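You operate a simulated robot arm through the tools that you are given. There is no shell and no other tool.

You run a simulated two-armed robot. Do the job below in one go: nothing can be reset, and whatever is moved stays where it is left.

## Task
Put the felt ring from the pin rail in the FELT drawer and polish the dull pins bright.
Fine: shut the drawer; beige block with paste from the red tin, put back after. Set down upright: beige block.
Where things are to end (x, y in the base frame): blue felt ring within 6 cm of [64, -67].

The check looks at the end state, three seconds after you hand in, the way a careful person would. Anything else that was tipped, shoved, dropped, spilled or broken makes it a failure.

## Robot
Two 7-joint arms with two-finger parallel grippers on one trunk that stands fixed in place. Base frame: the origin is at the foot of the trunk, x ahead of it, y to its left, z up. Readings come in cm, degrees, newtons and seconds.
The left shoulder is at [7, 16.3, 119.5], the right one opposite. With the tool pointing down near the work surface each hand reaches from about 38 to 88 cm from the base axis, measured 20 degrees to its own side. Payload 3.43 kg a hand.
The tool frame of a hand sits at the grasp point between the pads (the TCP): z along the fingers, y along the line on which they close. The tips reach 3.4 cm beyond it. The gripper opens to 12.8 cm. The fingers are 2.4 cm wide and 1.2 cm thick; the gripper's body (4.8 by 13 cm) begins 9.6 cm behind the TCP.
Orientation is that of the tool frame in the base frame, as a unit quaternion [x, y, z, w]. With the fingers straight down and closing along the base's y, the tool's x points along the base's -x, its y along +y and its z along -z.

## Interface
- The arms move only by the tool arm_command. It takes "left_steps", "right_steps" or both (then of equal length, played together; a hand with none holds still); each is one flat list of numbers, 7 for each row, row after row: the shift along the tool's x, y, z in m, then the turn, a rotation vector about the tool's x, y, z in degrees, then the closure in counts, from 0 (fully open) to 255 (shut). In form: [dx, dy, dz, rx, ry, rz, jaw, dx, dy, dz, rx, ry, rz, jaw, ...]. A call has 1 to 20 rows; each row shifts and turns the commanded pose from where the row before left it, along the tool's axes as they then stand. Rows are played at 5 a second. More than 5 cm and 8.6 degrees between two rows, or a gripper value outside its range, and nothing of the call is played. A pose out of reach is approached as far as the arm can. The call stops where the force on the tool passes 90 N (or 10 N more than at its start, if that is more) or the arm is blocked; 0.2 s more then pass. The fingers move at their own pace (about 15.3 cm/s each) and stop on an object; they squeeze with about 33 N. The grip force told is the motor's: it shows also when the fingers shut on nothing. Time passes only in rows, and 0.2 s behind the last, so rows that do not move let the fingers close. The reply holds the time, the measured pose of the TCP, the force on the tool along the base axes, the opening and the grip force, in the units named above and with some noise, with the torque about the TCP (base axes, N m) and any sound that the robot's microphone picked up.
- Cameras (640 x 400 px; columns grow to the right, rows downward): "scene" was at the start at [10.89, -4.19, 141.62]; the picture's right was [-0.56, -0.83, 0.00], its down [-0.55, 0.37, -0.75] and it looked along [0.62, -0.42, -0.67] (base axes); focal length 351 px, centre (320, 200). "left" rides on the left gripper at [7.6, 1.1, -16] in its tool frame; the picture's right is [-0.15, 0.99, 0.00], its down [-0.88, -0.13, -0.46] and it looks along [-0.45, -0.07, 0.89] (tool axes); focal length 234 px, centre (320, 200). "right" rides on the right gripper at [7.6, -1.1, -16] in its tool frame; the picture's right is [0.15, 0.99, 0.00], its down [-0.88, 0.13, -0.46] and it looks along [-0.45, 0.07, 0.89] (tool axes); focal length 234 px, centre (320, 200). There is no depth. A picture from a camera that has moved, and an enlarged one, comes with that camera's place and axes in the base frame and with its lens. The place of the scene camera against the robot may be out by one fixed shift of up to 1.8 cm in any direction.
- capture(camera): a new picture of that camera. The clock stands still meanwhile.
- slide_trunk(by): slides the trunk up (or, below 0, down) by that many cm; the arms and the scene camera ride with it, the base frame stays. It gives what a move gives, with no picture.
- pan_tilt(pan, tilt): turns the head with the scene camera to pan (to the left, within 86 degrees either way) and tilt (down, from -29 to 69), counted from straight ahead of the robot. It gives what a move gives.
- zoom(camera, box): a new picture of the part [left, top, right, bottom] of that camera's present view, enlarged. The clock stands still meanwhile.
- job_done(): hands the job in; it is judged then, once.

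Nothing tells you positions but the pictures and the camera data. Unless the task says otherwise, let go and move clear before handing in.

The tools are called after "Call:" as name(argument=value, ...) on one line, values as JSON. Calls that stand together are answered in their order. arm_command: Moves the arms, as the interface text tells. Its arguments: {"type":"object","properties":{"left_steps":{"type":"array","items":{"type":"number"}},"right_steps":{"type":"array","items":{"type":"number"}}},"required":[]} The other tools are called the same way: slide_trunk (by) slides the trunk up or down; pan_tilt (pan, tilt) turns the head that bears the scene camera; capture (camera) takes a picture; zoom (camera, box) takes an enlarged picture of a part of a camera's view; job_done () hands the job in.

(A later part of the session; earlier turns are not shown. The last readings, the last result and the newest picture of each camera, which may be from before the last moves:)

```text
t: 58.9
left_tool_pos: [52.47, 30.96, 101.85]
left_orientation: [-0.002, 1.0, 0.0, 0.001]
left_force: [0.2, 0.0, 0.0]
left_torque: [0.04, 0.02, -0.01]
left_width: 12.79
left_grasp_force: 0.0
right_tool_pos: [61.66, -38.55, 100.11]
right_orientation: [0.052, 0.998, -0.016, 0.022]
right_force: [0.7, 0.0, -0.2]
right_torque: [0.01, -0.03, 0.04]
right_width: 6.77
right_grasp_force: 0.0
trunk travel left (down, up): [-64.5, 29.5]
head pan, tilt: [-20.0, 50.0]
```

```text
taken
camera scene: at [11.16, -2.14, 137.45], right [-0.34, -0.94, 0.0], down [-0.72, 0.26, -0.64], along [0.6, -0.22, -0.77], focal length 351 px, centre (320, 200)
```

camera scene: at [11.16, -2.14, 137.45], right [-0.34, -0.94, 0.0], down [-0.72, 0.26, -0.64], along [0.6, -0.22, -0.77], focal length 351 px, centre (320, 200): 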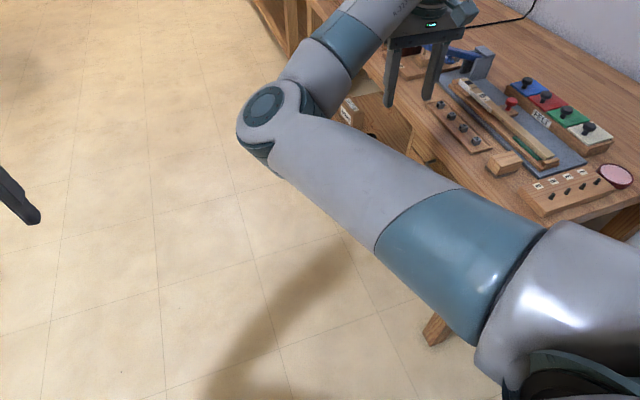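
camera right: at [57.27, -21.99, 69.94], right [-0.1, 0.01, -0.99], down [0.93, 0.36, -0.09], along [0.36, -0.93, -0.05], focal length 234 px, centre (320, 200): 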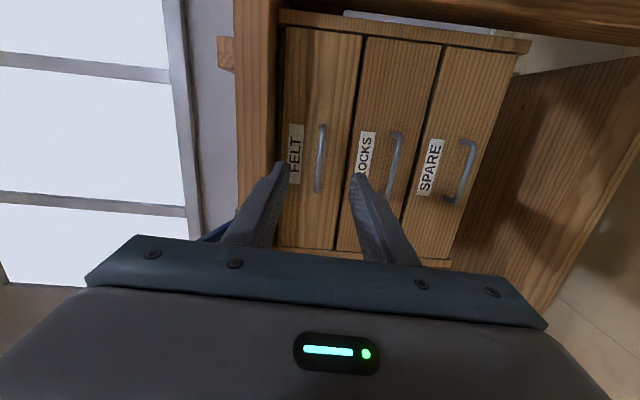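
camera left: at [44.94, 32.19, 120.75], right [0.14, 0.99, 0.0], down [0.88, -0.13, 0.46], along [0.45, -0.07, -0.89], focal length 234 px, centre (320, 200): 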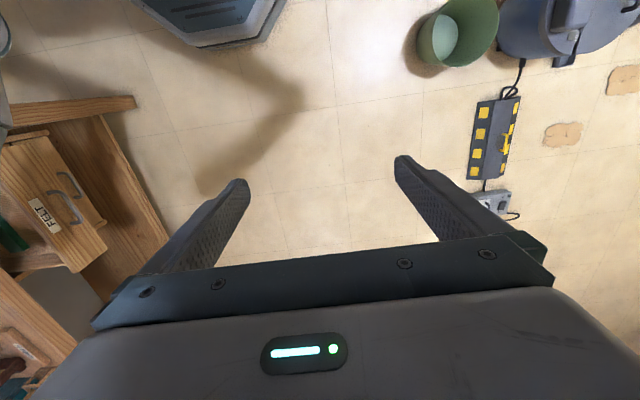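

Call:
arm_command(right_steps=[0, 0, 0, 0.054, 0.338, 8.4, 100, 0, 0, 0, 0.054, 0.338, 8.4, 100, 0, 0, 0, 0.054, 0.338, 8.4, 100, 0, 0, 0, 0.054, 0.338, 8.4, 100, 0, 0, 0, 0.054, 0.338, 8.4, 100, 0, 0, 0, 0.054, 0.338, 8.4, 100, 0, 0, 0, 0.054, 0.338, 8.4, 100, 0, 0, 0, 0.054, 0.338, 8.4, 100, 0, 0, 0, 0.054, 0.338, 8.4, 100, 0, 0, 0, 0.054, 0.338, 8.4, 100])

Call:
arm_command(right_steps=[-0.044, -0.02, 0.004, 0, 0, 0, 100, -0.044, -0.02, 0.004, 0, 0, 0, 100, -0.044, -0.02, 0.004, 0, 0, 0, 100, -0.044, -0.02, 0.004, 0, 0, 0, 100, -0.044, -0.02, 0.004, 0, 0, 0, 100])

Call:
capture(camera="right")

Call:
zoom(camera="right", box=[230, 80, 410, 240])

```text
t: 61.1
left_tool_pos: [52.49, 31.02, 101.85]
left_orientation: [0.0, 1.0, 0.0, 0.001]
left_force: [-0.7, -0.1, 0.2]
left_torque: [0.01, -0.02, -0.03]
left_width: 12.84
left_grasp_force: 0.0
right_tool_pos: [61.53, -38.51, 99.91]
right_orientation: [0.708, 0.707, -0.001, 0.0]
right_force: [0.2, 1.1, -0.2]
right_torque: [0.01, 0.0, -0.01]
right_width: 7.8
right_grasp_force: 0.0
trunk travel left (down, up): [-64.5, 29.5]
head pan, tilt: [-20.0, 50.0]
```

```text
t: 62.3
left_tool_pos: [52.49, 30.86, 101.9]
left_orientation: [0.0, 1.0, 0.0, 0.001]
left_force: [0.5, 0.6, -0.7]
left_torque: [0.03, -0.04, -0.02]
left_width: 12.8
left_grasp_force: 0.0
right_tool_pos: [51.76, -60.68, 98.0]
right_orientation: [0.707, 0.707, 0.0, -0.001]
right_force: [-0.5, -1.6, 0.3]
right_torque: [0.03, 0.03, -0.05]
right_width: 7.76
right_grasp_force: 0.0
trunk travel left (down, up): [-64.5, 29.5]
head pan, tilt: [-20.0, 50.0]
```

```text
taken
camera right: at [50.59, -53.16, 114.01], right [0.99, 0.15, 0.0], down [0.13, -0.88, 0.46], along [0.07, -0.45, -0.89], focal length 234 px, centre (320, 200)
```

right: 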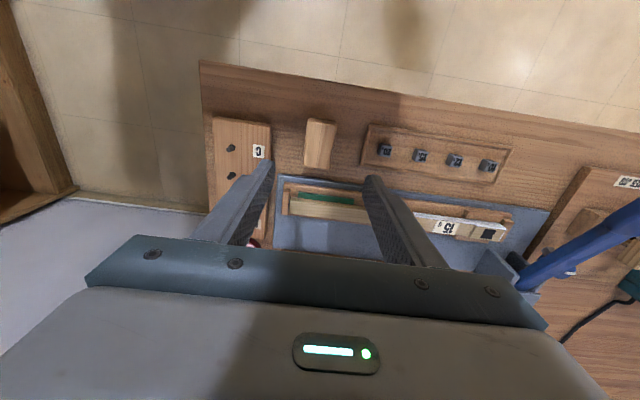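

```text
2.50 times, centred on (320, 160) of right
camera zoom: at [50.59, -53.16, 114.01], right [0.99, 0.15, 0.0], down [0.13, -0.88, 0.46], along [0.07, -0.45, -0.89], focal length 585 px, centre (320, 300)
```

zoom: 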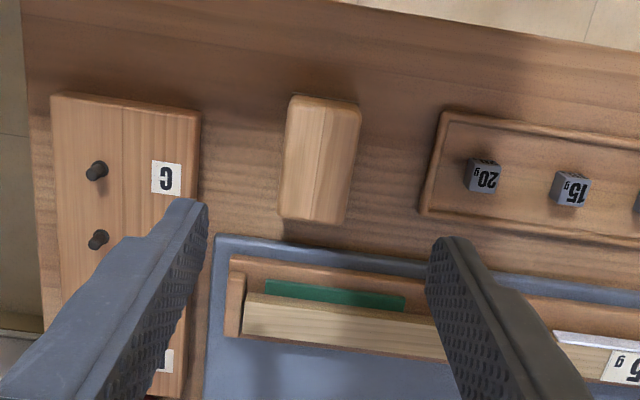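

The block's top is about 3.6 by 6.2 cm, centred at (51.75,-60.65) with its top near z=82.6. I lower the open fingers around it in stages.

Call:
arm_command(right_steps=[0, 0, 0.04, 0, 0, 0, 150, 0, 0, 0.04, 0, 0, 0, 150, 0, 0, 0.025, 0, 0, 0, 150])

Call:
zoom(camera="right", box=[230, 80, 410, 240])

Call:
pan_tilt(pan=-55, tilt=42)

Call:
capture(camera="scene")

```text
t: 63.1
left_tool_pos: [52.37, 30.98, 101.75]
left_orientation: [0.001, 1.0, -0.001, -0.001]
left_force: [-0.4, 0.9, 0.3]
left_torque: [0.01, -0.01, -0.02]
left_width: 12.8
left_grasp_force: 0.0
right_tool_pos: [51.7, -60.57, 87.64]
right_orientation: [0.707, 0.707, 0.0, 0.0]
right_force: [0.2, 0.6, 0.6]
right_torque: [0.0, -0.01, 0.04]
right_width: 5.28
right_grasp_force: 0.1
trunk travel left (down, up): [-64.5, 29.5]
head pan, tilt: [-20.0, 50.0]
```

```text
2.50 times, centred on (320, 160) of right
camera zoom: at [50.69, -52.99, 103.58], right [0.99, 0.15, 0.0], down [0.13, -0.88, 0.46], along [0.07, -0.45, -0.89], focal length 585 px, centre (320, 300)
```

zoom: 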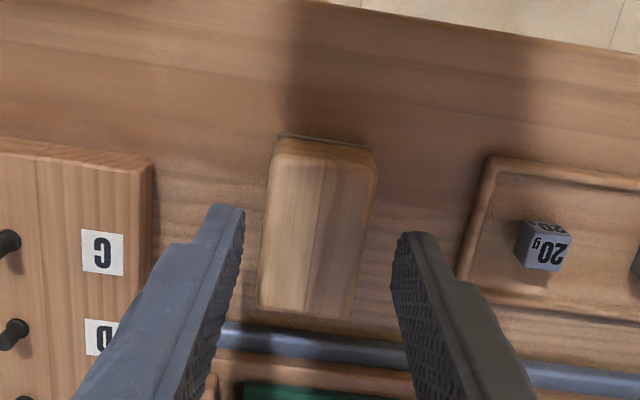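

```text
t: 64.1
left_tool_pos: [52.5, 31.1, 101.86]
left_orientation: [0.0, 1.0, 0.0, 0.0]
left_force: [0.8, -0.3, -0.3]
left_torque: [0.0, 0.01, -0.02]
left_width: 12.81
left_grasp_force: 0.1
right_tool_pos: [51.75, -60.45, 87.7]
right_orientation: [0.707, 0.707, -0.001, 0.0]
right_force: [0.8, -1.0, -0.6]
right_torque: [0.02, 0.04, 0.0]
right_width: 5.27
right_grasp_force: 0.0
trunk travel left (down, up): [-64.5, 29.5]
head pan, tilt: [-55.0, 42.0]
```

```text
taken
camera scene: at [8.75, -6.31, 138.58], right [-0.82, -0.57, 0.0], down [-0.38, 0.55, -0.74], along [0.43, -0.61, -0.67], focal length 351 px, centre (320, 200)
```

scene: 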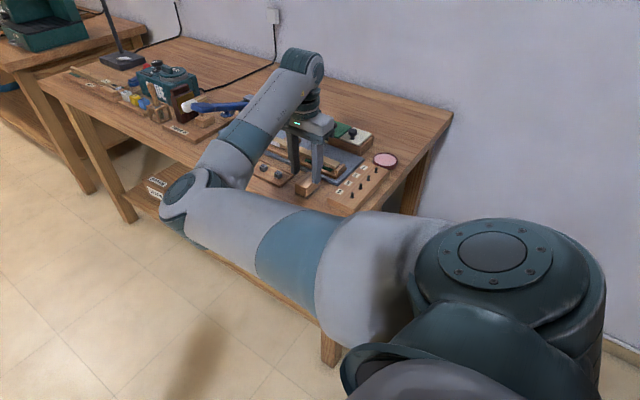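

Call:
arm_command(right_steps=[0, 0, 0.02, 0, 0, 0, 150, 0, 0, 0.013, 0, 0, 0, 150])

Call:
zoom(camera="scene", box=[280, 140, 340, 210])

Call:
zoom(camera="right", box=[230, 80, 410, 260])

```text
t: 64.7
left_tool_pos: [52.42, 31.03, 101.83]
left_orientation: [-0.002, 1.0, 0.0, 0.0]
left_force: [-0.4, -0.2, 0.5]
left_torque: [0.04, 0.0, -0.02]
left_width: 12.8
left_grasp_force: 0.0
right_tool_pos: [51.63, -60.51, 84.29]
right_orientation: [0.707, 0.708, 0.0, 0.001]
right_force: [0.1, 0.3, -0.4]
right_torque: [0.04, -0.03, 0.01]
right_width: 5.25
right_grasp_force: 0.1
trunk travel left (down, up): [-64.5, 29.5]
head pan, tilt: [-55.0, 42.0]
```

```text
5.71 times, centred on (310, 175) of scene
camera zoom: at [8.74, -6.32, 138.58], right [-0.82, -0.57, 0.0], down [-0.38, 0.55, -0.74], along [0.43, -0.61, -0.67], focal length 2006 px, centre (377, 343)
```

zoom: 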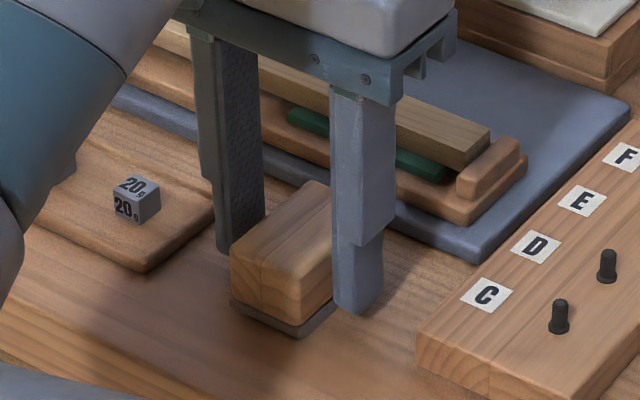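

```text
2.22 times, centred on (320, 170) of right
camera zoom: at [50.62, -53.05, 100.27], right [0.99, 0.15, 0.0], down [0.13, -0.88, 0.46], along [0.07, -0.45, -0.89], focal length 520 px, centre (320, 267)
```

zoom: 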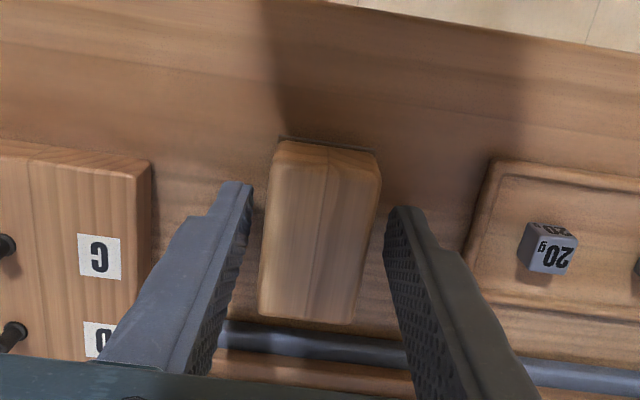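

Call:
arm_command(right_steps=[0, 0, 0, 0, 0, 0, 200, 0, 0, 0, 0, 0, 0, 255, 0, 0, 0, 0, 0, 0, 255])

Call:
zoom(camera="scene", box=[280, 140, 340, 210])

```text
t: 65.5
left_tool_pos: [52.57, 31.01, 101.72]
left_orientation: [-0.001, 1.0, 0.0, 0.0]
left_force: [0.2, 0.2, -0.1]
left_torque: [0.0, 0.0, 0.02]
left_width: 12.79
left_grasp_force: 0.0
right_tool_pos: [51.66, -60.66, 84.41]
right_orientation: [0.706, 0.708, -0.001, 0.0]
right_force: [-0.6, -1.2, -0.4]
right_torque: [-0.02, -0.01, -0.02]
right_width: 3.69
right_grasp_force: 33.3
trunk travel left (down, up): [-64.5, 29.5]
head pan, tilt: [-55.0, 42.0]
```

```text
5.71 times, centred on (310, 175) of scene
camera zoom: at [8.75, -6.31, 138.58], right [-0.82, -0.57, 0.0], down [-0.38, 0.55, -0.74], along [0.43, -0.61, -0.67], focal length 2006 px, centre (377, 343)
```

zoom: 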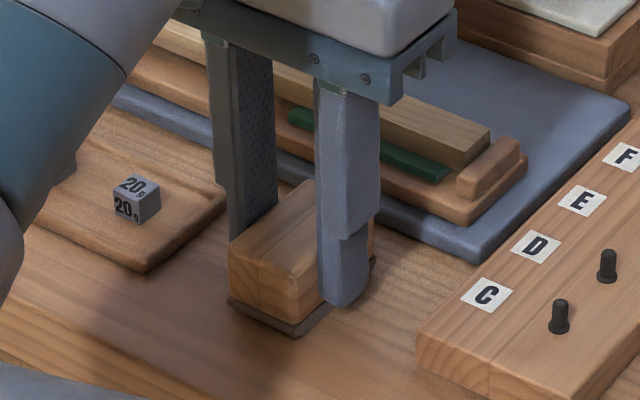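

The block is held (width 3.69), picked up at (51.66,-60.6,84.35). I lift it, move above the tin, and inspect.

Call:
arm_command(right_steps=[0, 0, -0.01, 0, 0, 0, 255, 0, 0, -0.03, 0, 0, 0, 255, 0, 0, -0.04, 0, 0, 0, 255, 0, 0, -0.03, 0, 0, 0, 255, 0, 0, 0, 0, 0, 0, 255])

Call:
zoom(camera="scene", box=[270, 100, 350, 200])

Call:
capture(camera="right")

```text
t: 66.7
left_tool_pos: [52.42, 30.87, 101.89]
left_orientation: [-0.001, 1.0, 0.0, 0.0]
left_force: [-0.7, -0.3, -0.7]
left_torque: [-0.02, 0.02, 0.0]
left_width: 12.8
left_grasp_force: 0.1
right_tool_pos: [51.57, -60.56, 95.38]
right_orientation: [0.707, 0.707, -0.002, 0.0]
right_force: [0.4, -0.9, -0.1]
right_torque: [0.04, 0.02, 0.0]
right_width: 3.72
right_grasp_force: 32.9
trunk travel left (down, up): [-64.5, 29.5]
head pan, tilt: [-55.0, 42.0]
```

```text
4.00 times, centred on (310, 150) of scene
camera zoom: at [8.78, -6.37, 138.57], right [-0.82, -0.57, 0.0], down [-0.38, 0.55, -0.74], along [0.43, -0.61, -0.67], focal length 1404 px, centre (360, 400)
```

zoom: 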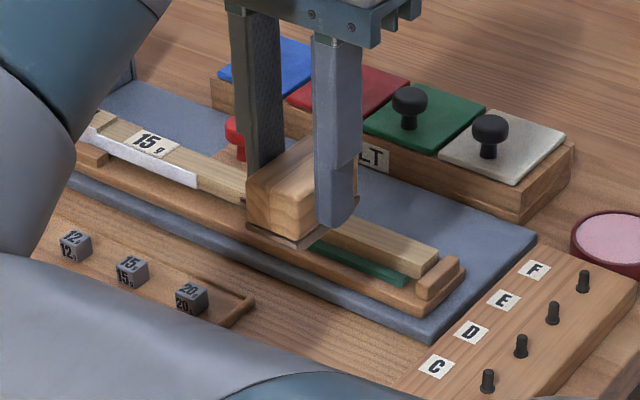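

```text
taken
camera right: at [50.61, -53.03, 111.31], right [0.99, 0.15, 0.0], down [0.13, -0.88, 0.46], along [0.07, -0.45, -0.89], focal length 234 px, centre (320, 200)
```

right: 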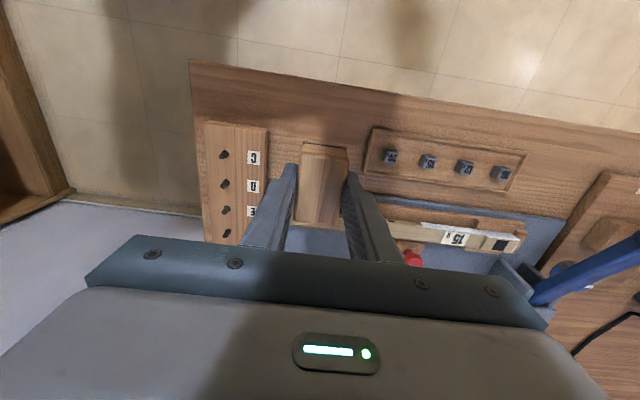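

Call:
arm_command(right_steps=[-0.0437, -0.0215, 0, 0, 0, 0, 255, -0.0437, -0.0215, 0, 0, 0, 0, 255, -0.0437, -0.0215, 0, 0, 0, 0, 255, -0.0437, -0.0215, 0, 0, 0, 0, 255, -0.0437, -0.0215, 0, 0, 0, 0, 255, 0, 0, 0, 0, 0, 0, 255])

Call:
zoom(camera="scene", box=[330, 90, 430, 190])

Call:
capture(camera="right")

```text
t: 68.1
left_tool_pos: [52.47, 31.11, 101.61]
left_orientation: [0.0, 1.0, 0.0, -0.001]
left_force: [-0.4, 0.0, 0.5]
left_torque: [-0.03, -0.03, 0.01]
left_width: 12.81
left_grasp_force: 0.1
right_tool_pos: [41.09, -82.27, 95.29]
right_orientation: [0.707, 0.707, -0.001, 0.0]
right_force: [-0.1, 0.1, 0.5]
right_torque: [-0.01, 0.01, -0.03]
right_width: 3.67
right_grasp_force: 32.9
trunk travel left (down, up): [-64.5, 29.5]
head pan, tilt: [-55.0, 42.0]
```

```text
4.00 times, centred on (380, 140) of scene
camera zoom: at [8.84, -6.2, 138.58], right [-0.82, -0.57, 0.0], down [-0.38, 0.55, -0.74], along [0.43, -0.61, -0.67], focal length 1404 px, centre (80, 440)
```

zoom: 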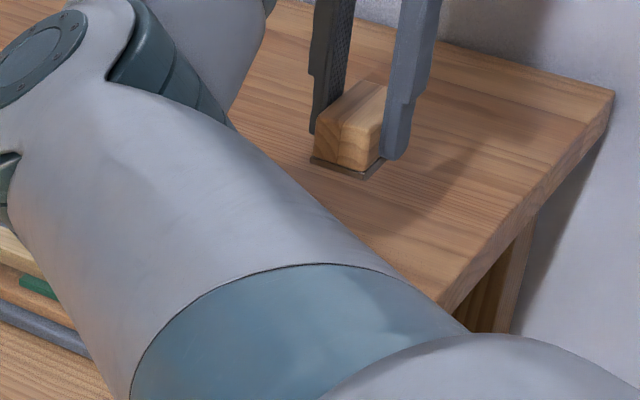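

```text
taken
camera right: at [40.06, -74.77, 111.29], right [0.99, 0.15, 0.0], down [0.13, -0.88, 0.46], along [0.07, -0.45, -0.89], focal length 234 px, centre (320, 200)
```

right: 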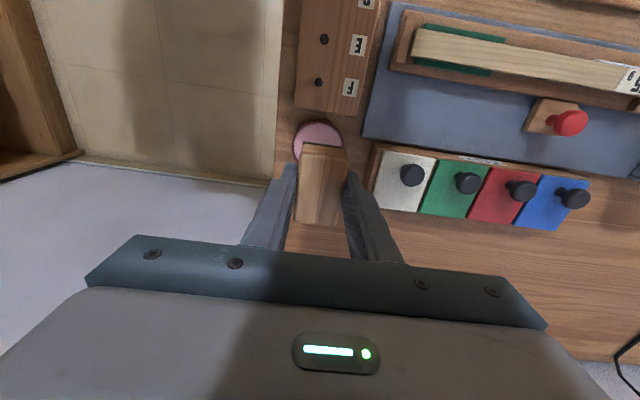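

Call:
zoom(camera="right", box=[250, 60, 400, 240])

```text
2.22 times, centred on (325, 150) of right
camera zoom: at [40.06, -74.77, 111.29], right [0.99, 0.15, 0.0], down [0.13, -0.88, 0.46], along [0.07, -0.45, -0.89], focal length 520 px, centre (309, 311)
```

zoom: 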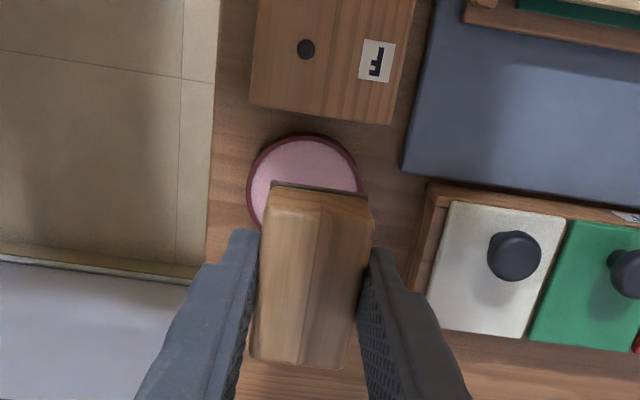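

I'm lowering the block flat over the tin (centre (40.9,-82.3)) and feeling gently for contact.

Call:
arm_command(right_steps=[0, -0.001, 0.03, 0, 0, 0, 255, 0, -0.001, 0.03, 0, 0, 0, 255, 0, 0, 0.01, 0, 0, 0, 255])

Call:
arm_command(right_steps=[0, 0, 0.005, 0, 0, 0, 255, 0, 0, 0, 0, 0, 0, 255])

Call:
zoom(camera="right", box=[250, 60, 400, 240])

```text
t: 68.9
left_tool_pos: [52.5, 30.95, 101.8]
left_orientation: [0.0, 1.0, 0.001, 0.001]
left_force: [0.5, 0.4, -0.7]
left_torque: [-0.02, -0.02, -0.01]
left_width: 12.79
left_grasp_force: 0.0
right_tool_pos: [40.78, -82.3, 88.36]
right_orientation: [0.706, 0.708, -0.001, 0.001]
right_force: [0.1, 1.0, -0.5]
right_torque: [0.0, 0.03, 0.01]
right_width: 3.7
right_grasp_force: 33.1
trunk travel left (down, up): [-64.5, 29.5]
head pan, tilt: [-55.0, 42.0]
```

```text
t: 69.5
left_tool_pos: [52.52, 30.95, 101.65]
left_orientation: [-0.001, 1.0, 0.0, 0.0]
left_force: [-0.5, -0.4, -0.4]
left_torque: [0.04, -0.01, -0.01]
left_width: 12.78
left_grasp_force: 0.0
right_tool_pos: [40.76, -82.26, 87.87]
right_orientation: [0.707, 0.708, 0.0, 0.0]
right_force: [0.0, 0.3, -0.9]
right_torque: [-0.01, -0.01, -0.03]
right_width: 3.69
right_grasp_force: 33.1
trunk travel left (down, up): [-64.5, 29.5]
head pan, tilt: [-55.0, 42.0]
```

```text
2.22 times, centred on (325, 150) of right
camera zoom: at [39.72, -74.84, 103.78], right [0.99, 0.15, 0.0], down [0.13, -0.88, 0.46], along [0.07, -0.45, -0.89], focal length 520 px, centre (309, 311)
```

zoom: 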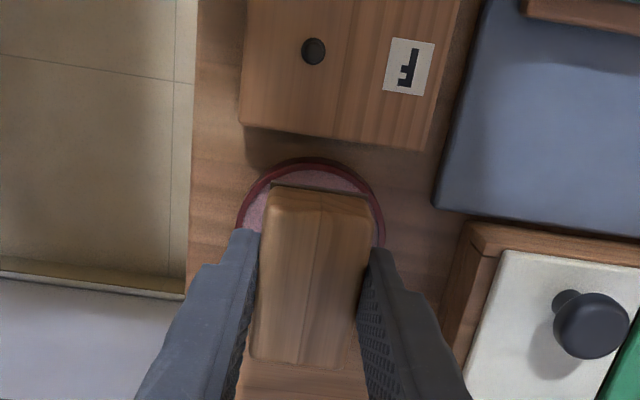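

Call:
arm_command(right_steps=[0, 0, 0.004, 0, 0, 0, 255, 0, 0, 0.004, 0, 0, 0, 255, 0, 0, 0, 0, 0, 0, 255])

Call:
zoom(camera="right", box=[250, 60, 400, 240])

Call:
arm_command(right_steps=[0, 0, 0.003, 0, 0, 0, 255, 0, 0, 0, 0, 0, 0, 255])

```text
t: 70.3
left_tool_pos: [52.39, 30.93, 101.81]
left_orientation: [-0.001, 1.0, 0.0, 0.0]
left_force: [-0.2, -0.9, -0.3]
left_torque: [-0.02, 0.03, 0.02]
left_width: 12.8
left_grasp_force: 0.1
right_tool_pos: [40.66, -82.33, 87.05]
right_orientation: [0.706, 0.708, -0.001, -0.001]
right_force: [-0.3, -0.2, -1.5]
right_torque: [0.01, -0.02, -0.03]
right_width: 3.69
right_grasp_force: 33.2
trunk travel left (down, up): [-64.5, 29.5]
head pan, tilt: [-55.0, 42.0]
```

```text
2.22 times, centred on (325, 150) of right
camera zoom: at [39.72, -74.86, 103.01], right [0.99, 0.15, 0.0], down [0.13, -0.88, 0.46], along [0.07, -0.45, -0.89], focal length 520 px, centre (309, 311)
```

zoom: 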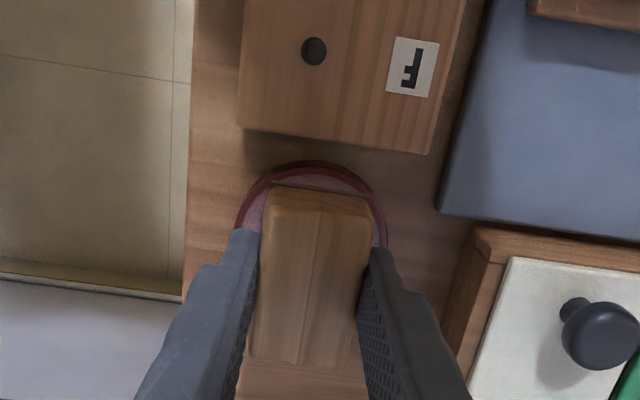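

```text
t: 70.9
left_tool_pos: [52.53, 30.94, 101.79]
left_orientation: [-0.001, 1.0, 0.0, 0.0]
left_force: [0.2, -0.5, 0.0]
left_torque: [0.0, 0.01, 0.01]
left_width: 12.78
left_grasp_force: 0.1
right_tool_pos: [40.72, -82.38, 86.79]
right_orientation: [0.706, 0.708, 0.0, 0.0]
right_force: [0.5, -0.5, -1.6]
right_torque: [0.01, 0.03, 0.0]
right_width: 3.7
right_grasp_force: 33.5
trunk travel left (down, up): [-64.5, 29.5]
head pan, tilt: [-55.0, 42.0]
```

Call:
arm_command(right_steps=[0, 0, 0.003, 0, 0, 0, 255, 0, 0, 0, 0, 0, 0, 255])

Call:
arm_command(right_steps=[0, 0, 0.003, 0, 0, 0, 255, 0, 0, 0, 0, 0, 0, 255])

Call:
zoom(camera="right", box=[250, 60, 400, 240])

```text
t: 71.5
left_tool_pos: [52.33, 31.02, 101.88]
left_orientation: [-0.001, 1.0, 0.0, 0.0]
left_force: [-0.2, -0.1, 0.1]
left_torque: [-0.02, -0.02, 0.01]
left_width: 12.81
left_grasp_force: 0.0
right_tool_pos: [40.8, -82.36, 86.48]
right_orientation: [0.707, 0.707, -0.001, 0.0]
right_force: [-0.1, -0.5, -0.2]
right_torque: [0.02, 0.0, 0.04]
right_width: 3.7
right_grasp_force: 32.9
trunk travel left (down, up): [-64.5, 29.5]
head pan, tilt: [-55.0, 42.0]
```

```text
t: 72.1
left_tool_pos: [52.42, 30.92, 101.78]
left_orientation: [-0.001, 1.0, 0.0, 0.001]
left_force: [-0.4, 0.4, 0.3]
left_torque: [-0.01, 0.0, 0.01]
left_width: 12.8
left_grasp_force: 0.1
right_tool_pos: [40.86, -82.4, 86.22]
right_orientation: [0.707, 0.707, -0.001, 0.001]
right_force: [0.5, 0.0, -0.9]
right_torque: [0.01, 0.0, 0.01]
right_width: 3.69
right_grasp_force: 33.1
trunk travel left (down, up): [-64.5, 29.5]
head pan, tilt: [-55.0, 42.0]
```

```text
2.22 times, centred on (325, 150) of right
camera zoom: at [39.71, -74.85, 102.12], right [0.99, 0.15, 0.0], down [0.13, -0.88, 0.46], along [0.07, -0.45, -0.89], focal length 520 px, centre (309, 311)
```

zoom: 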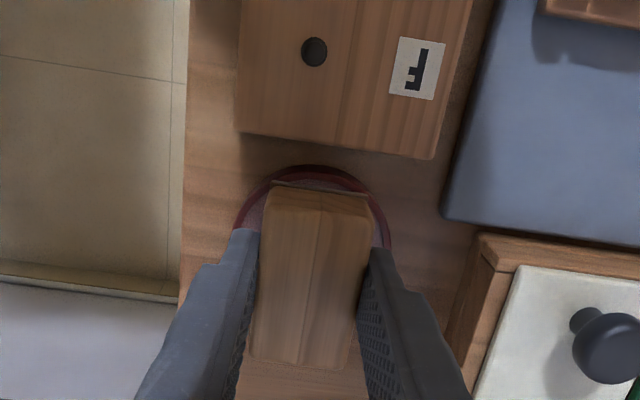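

Call:
arm_command(right_steps=[0, 0, 0.003, 0, 0, 0, 255, 0, 0, 0, 0, 0, 0, 255])

Call:
arm_command(right_steps=[0, 0, 0.002, 0, 0, 0, 255, 0, 0, 0, 0, 0, 0, 255])

Call:
zoom(camera="right", box=[250, 60, 400, 240])

```text
t: 72.7
left_tool_pos: [52.42, 30.99, 101.89]
left_orientation: [-0.001, 1.0, 0.0, 0.001]
left_force: [-0.6, 0.0, -0.5]
left_torque: [0.04, -0.01, 0.03]
left_width: 12.79
left_grasp_force: 0.1
right_tool_pos: [40.85, -82.36, 85.8]
right_orientation: [0.707, 0.708, 0.0, 0.001]
right_force: [-0.2, -0.1, -0.7]
right_torque: [0.0, 0.02, 0.02]
right_width: 3.7
right_grasp_force: 33.1
trunk travel left (down, up): [-64.5, 29.5]
head pan, tilt: [-55.0, 42.0]
```

```text
t: 73.3
left_tool_pos: [52.42, 30.99, 101.83]
left_orientation: [-0.002, 1.0, 0.0, 0.0]
left_force: [-0.3, -0.2, 0.2]
left_torque: [0.0, -0.01, -0.03]
left_width: 12.79
left_grasp_force: 0.1
right_tool_pos: [40.79, -82.37, 85.69]
right_orientation: [0.708, 0.707, 0.0, 0.001]
right_force: [-0.1, 0.9, 4.5]
right_torque: [0.03, -0.02, 0.0]
right_width: 3.67
right_grasp_force: 32.5
trunk travel left (down, up): [-64.5, 29.5]
head pan, tilt: [-55.0, 42.0]
```

```text
2.22 times, centred on (325, 150) of right
camera zoom: at [39.67, -74.85, 101.67], right [0.99, 0.15, 0.0], down [0.13, -0.88, 0.46], along [0.07, -0.45, -0.89], focal length 520 px, centre (309, 311)
```

zoom: 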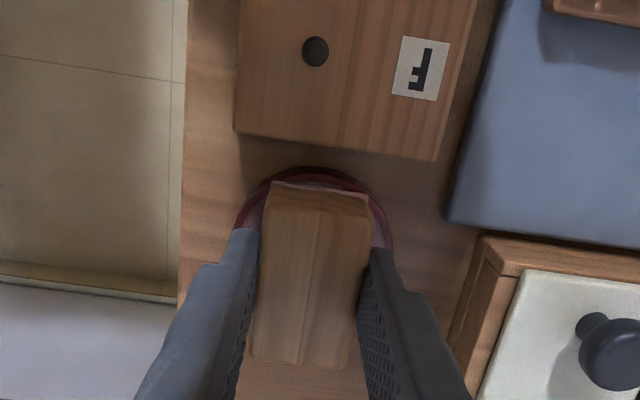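

Contact at TCP z≈85.7, and the sole's edge now shows pink paste. I press lightly for a moment, lift, and check the sole.

Call:
arm_command(right_steps=[0, 0, 0.001, 0, 0, 0, 255, 0, 0, 0, 0, 0, 0, 255, 0, 0, 0, 0, 0, 0, 255])

Call:
arm_command(right_steps=[0, 0, -0.01, 0, 0, 0, 255, 0, 0, -0.03, 0, 0, 0, 255, 0, 0, -0.03, 0, 0, 0, 255, 0, 0, 0, 0, 0, 0, 255])

Call:
zoom(camera="right", box=[250, 60, 400, 240])

Call:
zoom(camera="scene", box=[350, 90, 410, 150])

```text
t: 74.1
left_tool_pos: [52.46, 30.98, 101.87]
left_orientation: [-0.001, 1.0, -0.001, -0.001]
left_force: [-0.2, -0.6, 0.4]
left_torque: [-0.02, 0.02, 0.0]
left_width: 12.78
left_grasp_force: 0.0
right_tool_pos: [40.7, -82.33, 85.66]
right_orientation: [0.707, 0.707, -0.002, 0.002]
right_force: [3.8, -3.8, 12.1]
right_torque: [0.0, -0.11, -0.03]
right_width: 3.68
right_grasp_force: 32.9
trunk travel left (down, up): [-64.5, 29.5]
head pan, tilt: [-55.0, 42.0]
```

```text
t: 75.1
left_tool_pos: [52.46, 31.06, 101.91]
left_orientation: [-0.001, 1.0, 0.0, 0.0]
left_force: [-1.1, 0.1, 0.4]
left_torque: [0.03, -0.01, -0.02]
left_width: 12.79
left_grasp_force: 0.0
right_tool_pos: [40.8, -82.6, 92.46]
right_orientation: [0.707, 0.707, 0.0, 0.0]
right_force: [-0.2, -0.2, 0.0]
right_torque: [0.02, 0.01, 0.0]
right_width: 3.71
right_grasp_force: 32.9
trunk travel left (down, up): [-64.5, 29.5]
head pan, tilt: [-55.0, 42.0]
```

```text
2.22 times, centred on (325, 150) of right
camera zoom: at [39.71, -74.99, 108.42], right [0.99, 0.15, 0.0], down [0.13, -0.88, 0.46], along [0.07, -0.45, -0.89], focal length 520 px, centre (309, 311)
```

zoom: 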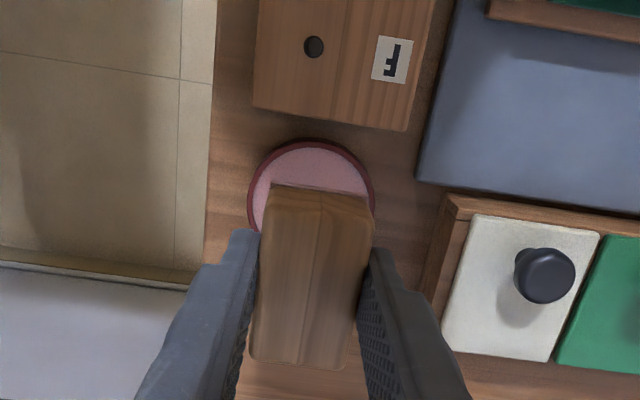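

```text
6.67 times, centred on (380, 120) of scene
camera zoom: at [8.74, -6.37, 138.57], right [-0.82, -0.57, 0.0], down [-0.38, 0.55, -0.74], along [0.43, -0.61, -0.67], focal length 2341 px, centre (-80, 733)
```

zoom: 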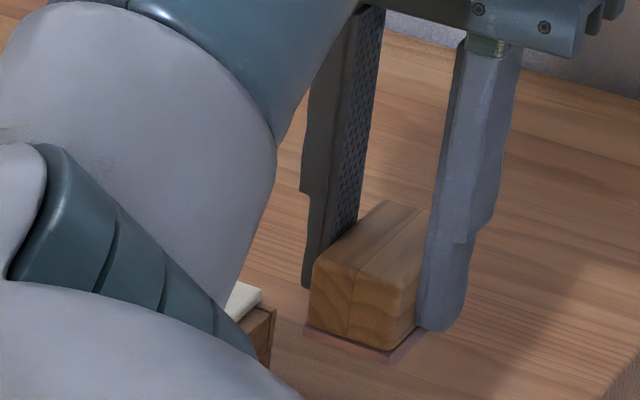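

The sole is now pink with paste. I move over pins E and F (about x=39.9, y=-71 and -75) and come down slowly until the sole touches their tips.

Call:
arm_command(right_steps=[0.032, -0.003, 0, 0, 0, 0, 255, 0.032, -0.003, 0, 0, 0, 0, 255, 0.031, -0.003, 0, 0, 0, 0, 255, 0, 0, 0.02, 0, 0, 0, 255, 0, 0, 0.01, 0, 0, 0, 255, 0, 0, 0, 0, 0, 0, 255])

Call:
zoom(camera="right", box=[230, 20, 410, 240])

Call:
zoom(camera="scene", box=[330, 100, 430, 200])

```text
t: 76.5
left_tool_pos: [52.56, 30.99, 101.78]
left_orientation: [0.0, 1.0, 0.0, 0.0]
left_force: [0.0, 0.1, 0.0]
left_torque: [0.02, -0.02, -0.01]
left_width: 12.81
left_grasp_force: 0.0
right_tool_pos: [39.83, -72.83, 89.47]
right_orientation: [0.707, 0.708, 0.0, 0.0]
right_force: [-0.2, 0.1, -0.3]
right_torque: [-0.05, 0.02, 0.02]
right_width: 3.71
right_grasp_force: 32.8
trunk travel left (down, up): [-64.5, 29.5]
head pan, tilt: [-55.0, 42.0]
```

```text
1.82 times, centred on (320, 130) of right
camera zoom: at [38.8, -65.39, 105.45], right [0.99, 0.15, 0.0], down [0.13, -0.88, 0.46], along [0.07, -0.45, -0.89], focal length 426 px, centre (320, 327)
```

zoom: 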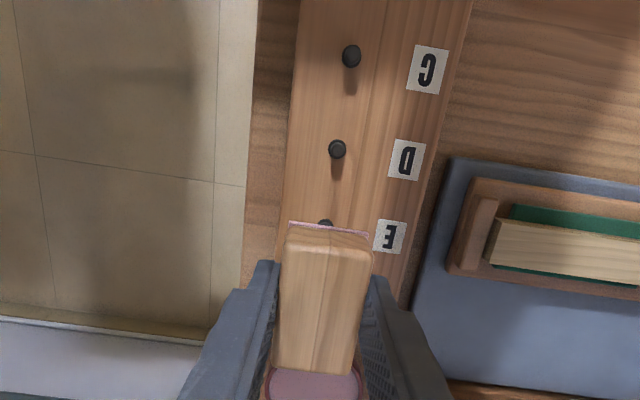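

```text
4.00 times, centred on (380, 150) of scene
camera zoom: at [8.75, -6.31, 138.58], right [-0.82, -0.57, 0.0], down [-0.38, 0.55, -0.74], along [0.43, -0.61, -0.67], focal length 1404 px, centre (80, 400)
```

zoom: 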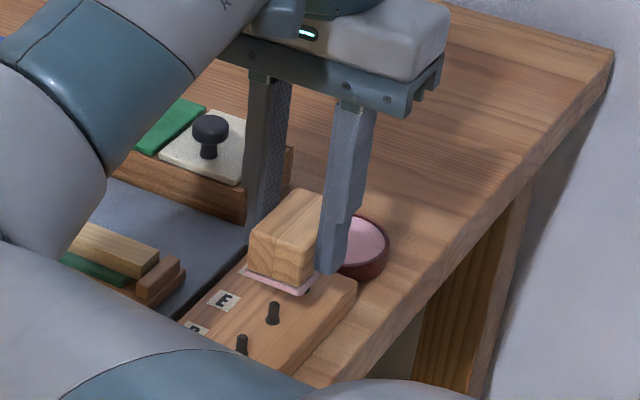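

Call:
arm_command(right_steps=[0.008, 0, 0.003, 0, 0, 0, 255, 0, 0, 0, 0, 0, 0, 255])

Call:
arm_command(right_steps=[0, 0, 0.003, 0, 0, 0, 255, 0, 0, 0, 0, 0, 0, 255])

Call:
arm_command(right_steps=[0, 0, 0.003, 0, 0, 0, 255, 0, 0, 0, 0, 0, 0, 255])

Call:
zoom(camera="right", box=[230, 20, 410, 240])

Call:
zoom(camera="scene", box=[350, 130, 420, 200])

```text
t: 77.1
left_tool_pos: [52.47, 30.94, 101.74]
left_orientation: [-0.001, 1.0, 0.0, -0.001]
left_force: [-0.5, -0.4, -0.4]
left_torque: [0.01, -0.01, 0.03]
left_width: 12.79
left_grasp_force: 0.0
right_tool_pos: [39.9, -72.06, 89.19]
right_orientation: [0.706, 0.708, -0.001, 0.0]
right_force: [-0.3, -0.9, -1.1]
right_torque: [0.01, 0.04, 0.0]
right_width: 3.7
right_grasp_force: 33.3
trunk travel left (down, up): [-64.5, 29.5]
head pan, tilt: [-55.0, 42.0]
```

```text
t: 77.7
left_tool_pos: [52.42, 31.09, 101.79]
left_orientation: [-0.001, 1.0, -0.001, 0.0]
left_force: [-0.9, 1.1, -0.4]
left_torque: [0.0, -0.01, 0.01]
left_width: 12.79
left_grasp_force: 0.0
right_tool_pos: [39.76, -72.11, 88.89]
right_orientation: [0.707, 0.708, -0.001, 0.001]
right_force: [0.4, -0.7, -0.1]
right_torque: [0.01, 0.04, 0.0]
right_width: 3.72
right_grasp_force: 32.9
trunk travel left (down, up): [-64.5, 29.5]
head pan, tilt: [-55.0, 42.0]
```

```text
t: 78.3
left_tool_pos: [52.54, 31.0, 101.85]
left_orientation: [-0.001, 1.0, -0.001, 0.0]
left_force: [0.2, 1.7, -0.8]
left_torque: [-0.03, 0.05, 0.02]
left_width: 12.8
left_grasp_force: 0.1
right_tool_pos: [39.86, -72.05, 88.53]
right_orientation: [0.707, 0.708, -0.001, 0.001]
right_force: [1.4, -0.5, -0.7]
right_torque: [-0.01, 0.0, 0.01]
right_width: 3.69
right_grasp_force: 32.4
trunk travel left (down, up): [-64.5, 29.5]
head pan, tilt: [-55.0, 42.0]
```

```text
1.82 times, centred on (320, 130) of right
camera zoom: at [38.79, -64.59, 104.55], right [0.99, 0.15, 0.0], down [0.13, -0.88, 0.46], along [0.07, -0.45, -0.89], focal length 426 px, centre (320, 327)
```

zoom: 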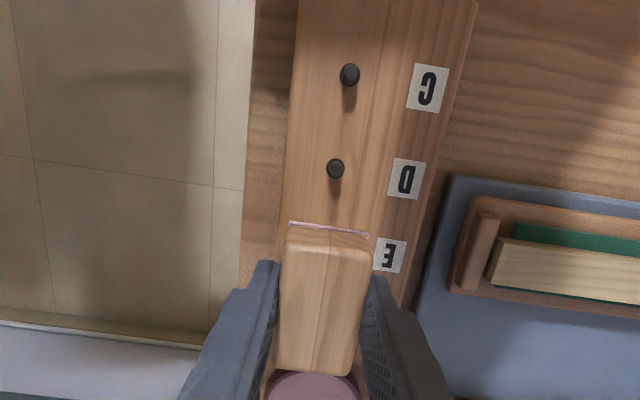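

```text
5.71 times, centred on (385, 165) of scene
camera zoom: at [8.74, -6.32, 138.58], right [-0.82, -0.57, 0.0], down [-0.38, 0.55, -0.74], along [0.43, -0.61, -0.67], focal length 2006 px, centre (-51, 400)
```

zoom: 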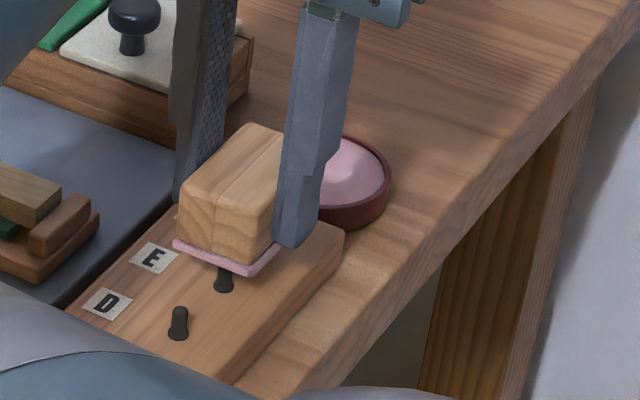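

Call:
arm_command(right_steps=[0, 0, 0.002, 0, 0, 0, 255, 0, 0, 0, 0, 0, 0, 255])

Call:
arm_command(right_steps=[0, 0, 0.002, 0, 0, 0, 255, 0, 0, 0, 0, 0, 0, 255])

Call:
arm_command(right_steps=[0, 0, 0.002, 0, 0, 0, 255, 0, 0, 0, 0, 0, 0, 255])

```text
t: 78.9
left_tool_pos: [52.52, 31.0, 101.95]
left_orientation: [-0.001, 1.0, 0.0, -0.001]
left_force: [0.1, -0.3, -0.1]
left_torque: [0.0, 0.0, -0.04]
left_width: 12.79
left_grasp_force: 0.1
right_tool_pos: [39.85, -72.08, 88.39]
right_orientation: [0.707, 0.707, 0.0, 0.001]
right_force: [0.5, -0.4, -1.5]
right_torque: [0.0, 0.02, 0.01]
right_width: 3.71
right_grasp_force: 33.0
trunk travel left (down, up): [-64.5, 29.5]
head pan, tilt: [-55.0, 42.0]
```

```text
t: 79.5
left_tool_pos: [52.43, 31.06, 101.83]
left_orientation: [-0.001, 1.0, 0.0, 0.0]
left_force: [0.2, -0.4, 0.1]
left_torque: [-0.02, -0.02, 0.02]
left_width: 12.83
left_grasp_force: 0.0
right_tool_pos: [39.95, -72.17, 88.29]
right_orientation: [0.706, 0.708, 0.0, 0.001]
right_force: [1.0, 0.9, -0.7]
right_torque: [0.05, 0.01, 0.03]
right_width: 3.7
right_grasp_force: 33.0
trunk travel left (down, up): [-64.5, 29.5]
head pan, tilt: [-55.0, 42.0]
```

```text
t: 80.1
left_tool_pos: [52.47, 31.04, 101.84]
left_orientation: [-0.001, 1.0, 0.0, 0.0]
left_force: [0.7, 0.5, 0.4]
left_torque: [0.04, 0.0, 0.01]
left_width: 12.81
left_grasp_force: 0.0
right_tool_pos: [39.75, -71.96, 88.04]
right_orientation: [0.706, 0.708, -0.001, 0.001]
right_force: [0.2, 0.0, 0.6]
right_torque: [0.0, -0.01, -0.01]
right_width: 3.7
right_grasp_force: 33.5
trunk travel left (down, up): [-64.5, 29.5]
head pan, tilt: [-55.0, 42.0]
```

Call:
arm_command(right_steps=[0, 0, 0.002, 0, 0, 0, 255, 0, 0, 0, 0, 0, 0, 255])

Call:
arm_command(right_steps=[0, 0, 0.002, 0, 0, 0, 255, 0, 0, 0, 0, 0, 0, 255])

Call:
zoom(camera="scene", box=[350, 130, 420, 200])

```text
t: 80.7
left_tool_pos: [52.39, 30.94, 101.71]
left_orientation: [-0.001, 1.0, 0.0, 0.0]
left_force: [0.4, 0.3, -0.2]
left_torque: [-0.02, -0.03, -0.03]
left_width: 12.82
left_grasp_force: 0.0
right_tool_pos: [39.86, -72.03, 87.83]
right_orientation: [0.708, 0.707, 0.0, 0.0]
right_force: [0.8, -0.9, 4.9]
right_torque: [-0.03, -0.01, -0.01]
right_width: 3.7
right_grasp_force: 33.1
trunk travel left (down, up): [-64.5, 29.5]
head pan, tilt: [-55.0, 42.0]
```

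```text
t: 81.3
left_tool_pos: [52.35, 31.22, 101.75]
left_orientation: [-0.001, 1.0, -0.001, 0.0]
left_force: [0.7, -1.1, 0.6]
left_torque: [0.02, 0.01, -0.01]
left_width: 12.8
left_grasp_force: 0.1
right_tool_pos: [39.81, -72.21, 87.88]
right_orientation: [0.707, 0.707, -0.001, 0.002]
right_force: [5.1, -7.3, 21.6]
right_torque: [-0.11, -0.2, -0.04]
right_width: 3.7
right_grasp_force: 32.8
trunk travel left (down, up): [-64.5, 29.5]
head pan, tilt: [-55.0, 42.0]
```

```text
5.71 times, centred on (385, 165) of scene
camera zoom: at [8.66, -6.15, 138.62], right [-0.82, -0.57, 0.0], down [-0.38, 0.55, -0.74], along [0.43, -0.61, -0.67], focal length 2006 px, centre (-51, 400)
```

zoom: 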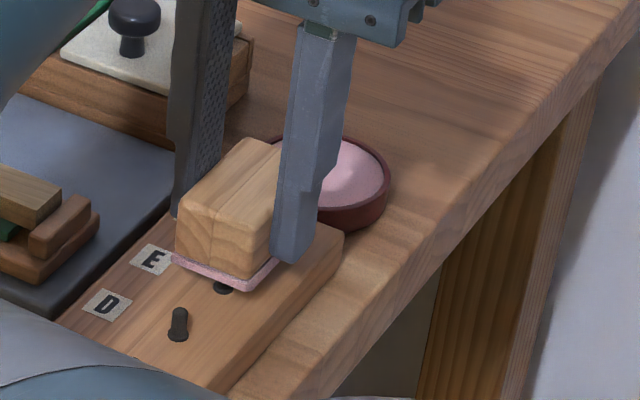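

Contact with the pins at TCP z≈87.85. I ease off to a light load and rub back and forth along x.

Call:
arm_command(right_steps=[0, 0, -0.001, 0, 0, 0, 255, 0, 0.004, 0, 0, 0, 0, 255, 0, 0.004, 0, 0, 0, 0, 255, 0, -0.004, 0, 0, 0, 0, 255, 0, -0.004, 0, 0, 0, 0, 255, 0, -0.004, 0, 0, 0, 0, 255, 0, -0.004, 0, 0, 0, 0, 255, 0, 0.004, 0, 0, 0, 0, 255, 0, 0.004, 0, 0, 0, 0, 255])

Call:
zoom(camera="scene", box=[350, 130, 420, 200])

Call:
zoom(camera="right", box=[230, 20, 410, 240])

```text
t: 83.3
left_tool_pos: [52.41, 31.06, 101.82]
left_orientation: [0.0, 1.0, -0.001, -0.001]
left_force: [-0.4, 0.2, 0.1]
left_torque: [0.02, -0.01, -0.03]
left_width: 12.78
left_grasp_force: 0.0
right_tool_pos: [39.49, -72.13, 87.82]
right_orientation: [0.708, 0.706, -0.001, 0.001]
right_force: [-5.9, -0.9, 12.0]
right_torque: [-0.02, 0.15, -0.01]
right_width: 3.68
right_grasp_force: 33.1
trunk travel left (down, up): [-64.5, 29.5]
head pan, tilt: [-55.0, 42.0]
```

```text
5.71 times, centred on (385, 165) of scene
camera zoom: at [8.58, -6.15, 138.59], right [-0.82, -0.57, 0.0], down [-0.38, 0.55, -0.74], along [0.43, -0.61, -0.67], focal length 2006 px, centre (-51, 400)
```

zoom: 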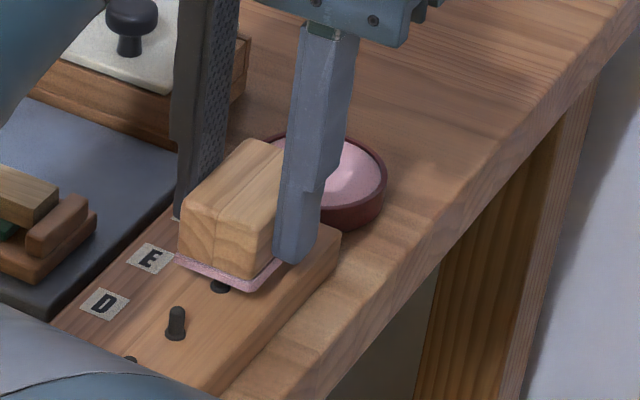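

```text
1.82 times, centred on (320, 130) of right
camera zoom: at [38.54, -64.54, 103.83], right [0.99, 0.14, 0.0], down [0.13, -0.88, 0.46], along [0.07, -0.45, -0.89], focal length 426 px, centre (320, 327)
```

zoom: 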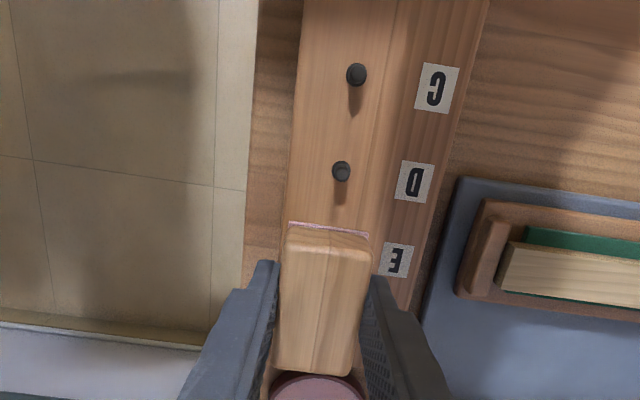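

Call:
arm_command(right_steps=[0, 0, -0.02, 0, 0, 0, 255, -0.03, 0, -0.02, 0, 0, 0, 255, -0.04, 0, -0.005, 0, 0, 0, 255, 0, 0, 0, 0, 0, 0, 255])

Call:
zoom(camera="right", box=[230, 20, 410, 240])

Call:
zoom(camera="scene", box=[330, 130, 420, 210])

```text
t: 84.3
left_tool_pos: [52.44, 31.15, 101.66]
left_orientation: [0.0, 1.0, 0.001, 0.0]
left_force: [0.1, 1.0, -0.6]
left_torque: [-0.03, -0.01, 0.02]
left_width: 12.78
left_grasp_force: 0.0
right_tool_pos: [39.85, -78.93, 92.3]
right_orientation: [0.706, 0.708, 0.0, 0.0]
right_force: [0.2, 0.3, -0.2]
right_torque: [0.01, -0.01, 0.0]
right_width: 3.68
right_grasp_force: 33.0
trunk travel left (down, up): [-64.5, 29.5]
head pan, tilt: [-55.0, 42.0]
```

```text
1.82 times, centred on (320, 130) of right
camera zoom: at [38.79, -71.46, 108.2], right [0.99, 0.15, 0.0], down [0.13, -0.88, 0.46], along [0.07, -0.45, -0.89], focal length 426 px, centre (320, 327)
```

zoom: 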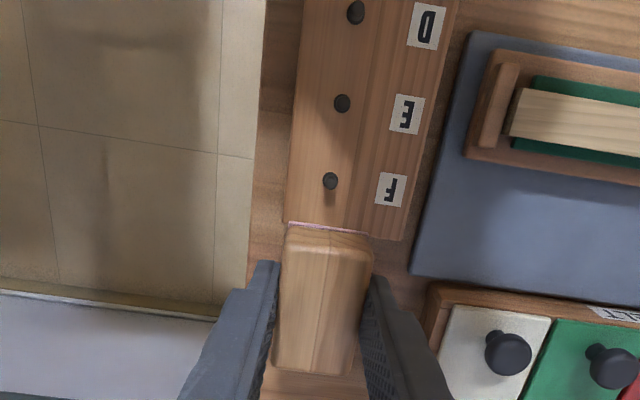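

```text
5.00 times, centred on (375, 170) of scene
camera zoom: at [8.77, -6.18, 138.58], right [-0.82, -0.57, 0.0], down [-0.38, 0.55, -0.74], along [0.43, -0.61, -0.67], focal length 1756 px, centre (45, 350)
```

zoom: 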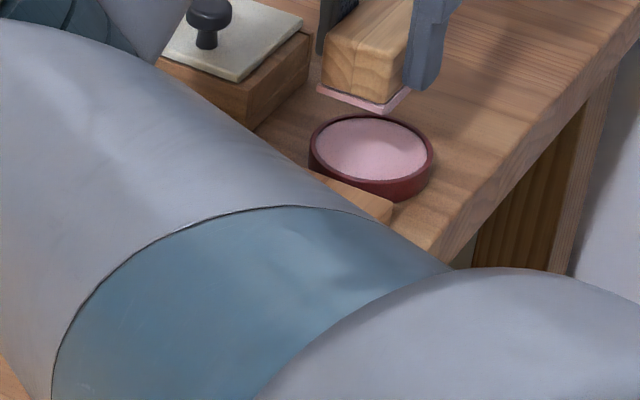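

Call:
zoom(camera="right", box=[305, 10, 355, 130])

```text
3.33 times, centred on (330, 70) of right
camera zoom: at [38.79, -71.46, 108.2], right [0.99, 0.15, 0.0], down [0.13, -0.88, 0.46], along [0.07, -0.45, -0.89], focal length 781 px, centre (287, 633)
```

zoom: 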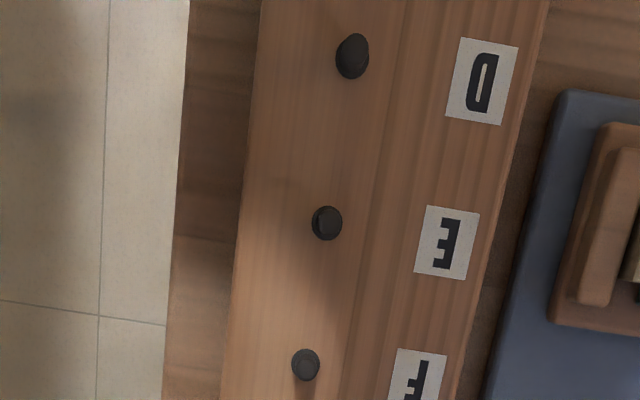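

The tips are only marginally changed so far. I'll rub each pin by itself with more strokes, starting with F.

Call:
arm_command(right_steps=[0.02, 0, 0, 0, 0, 0, 255, 0.0193, 0, 0, 0, 0, 0, 255, 0, 0, 0.025, 0, 0, 0, 255, 0, 0, 0.0165, 0, 0, 0, 255, 0, 0, 0.002, 0, 0, 0, 255, 0, 0, 0.0012, 0, 0, 0, 255, 0, 0, 0, 0, 0, 0, 255])

```text
t: 85.9
left_tool_pos: [52.41, 31.09, 101.87]
left_orientation: [-0.002, 1.0, 0.0, 0.0]
left_force: [-0.2, 0.4, 0.6]
left_torque: [-0.04, -0.01, 0.02]
left_width: 12.81
left_grasp_force: 0.1
right_tool_pos: [39.7, -75.15, 87.88]
right_orientation: [0.706, 0.708, -0.001, 0.001]
right_force: [1.8, 0.0, 8.1]
right_torque: [0.0, -0.04, 0.04]
right_width: 3.72
right_grasp_force: 33.2
trunk travel left (down, up): [-64.5, 29.5]
head pan, tilt: [-55.0, 42.0]
```

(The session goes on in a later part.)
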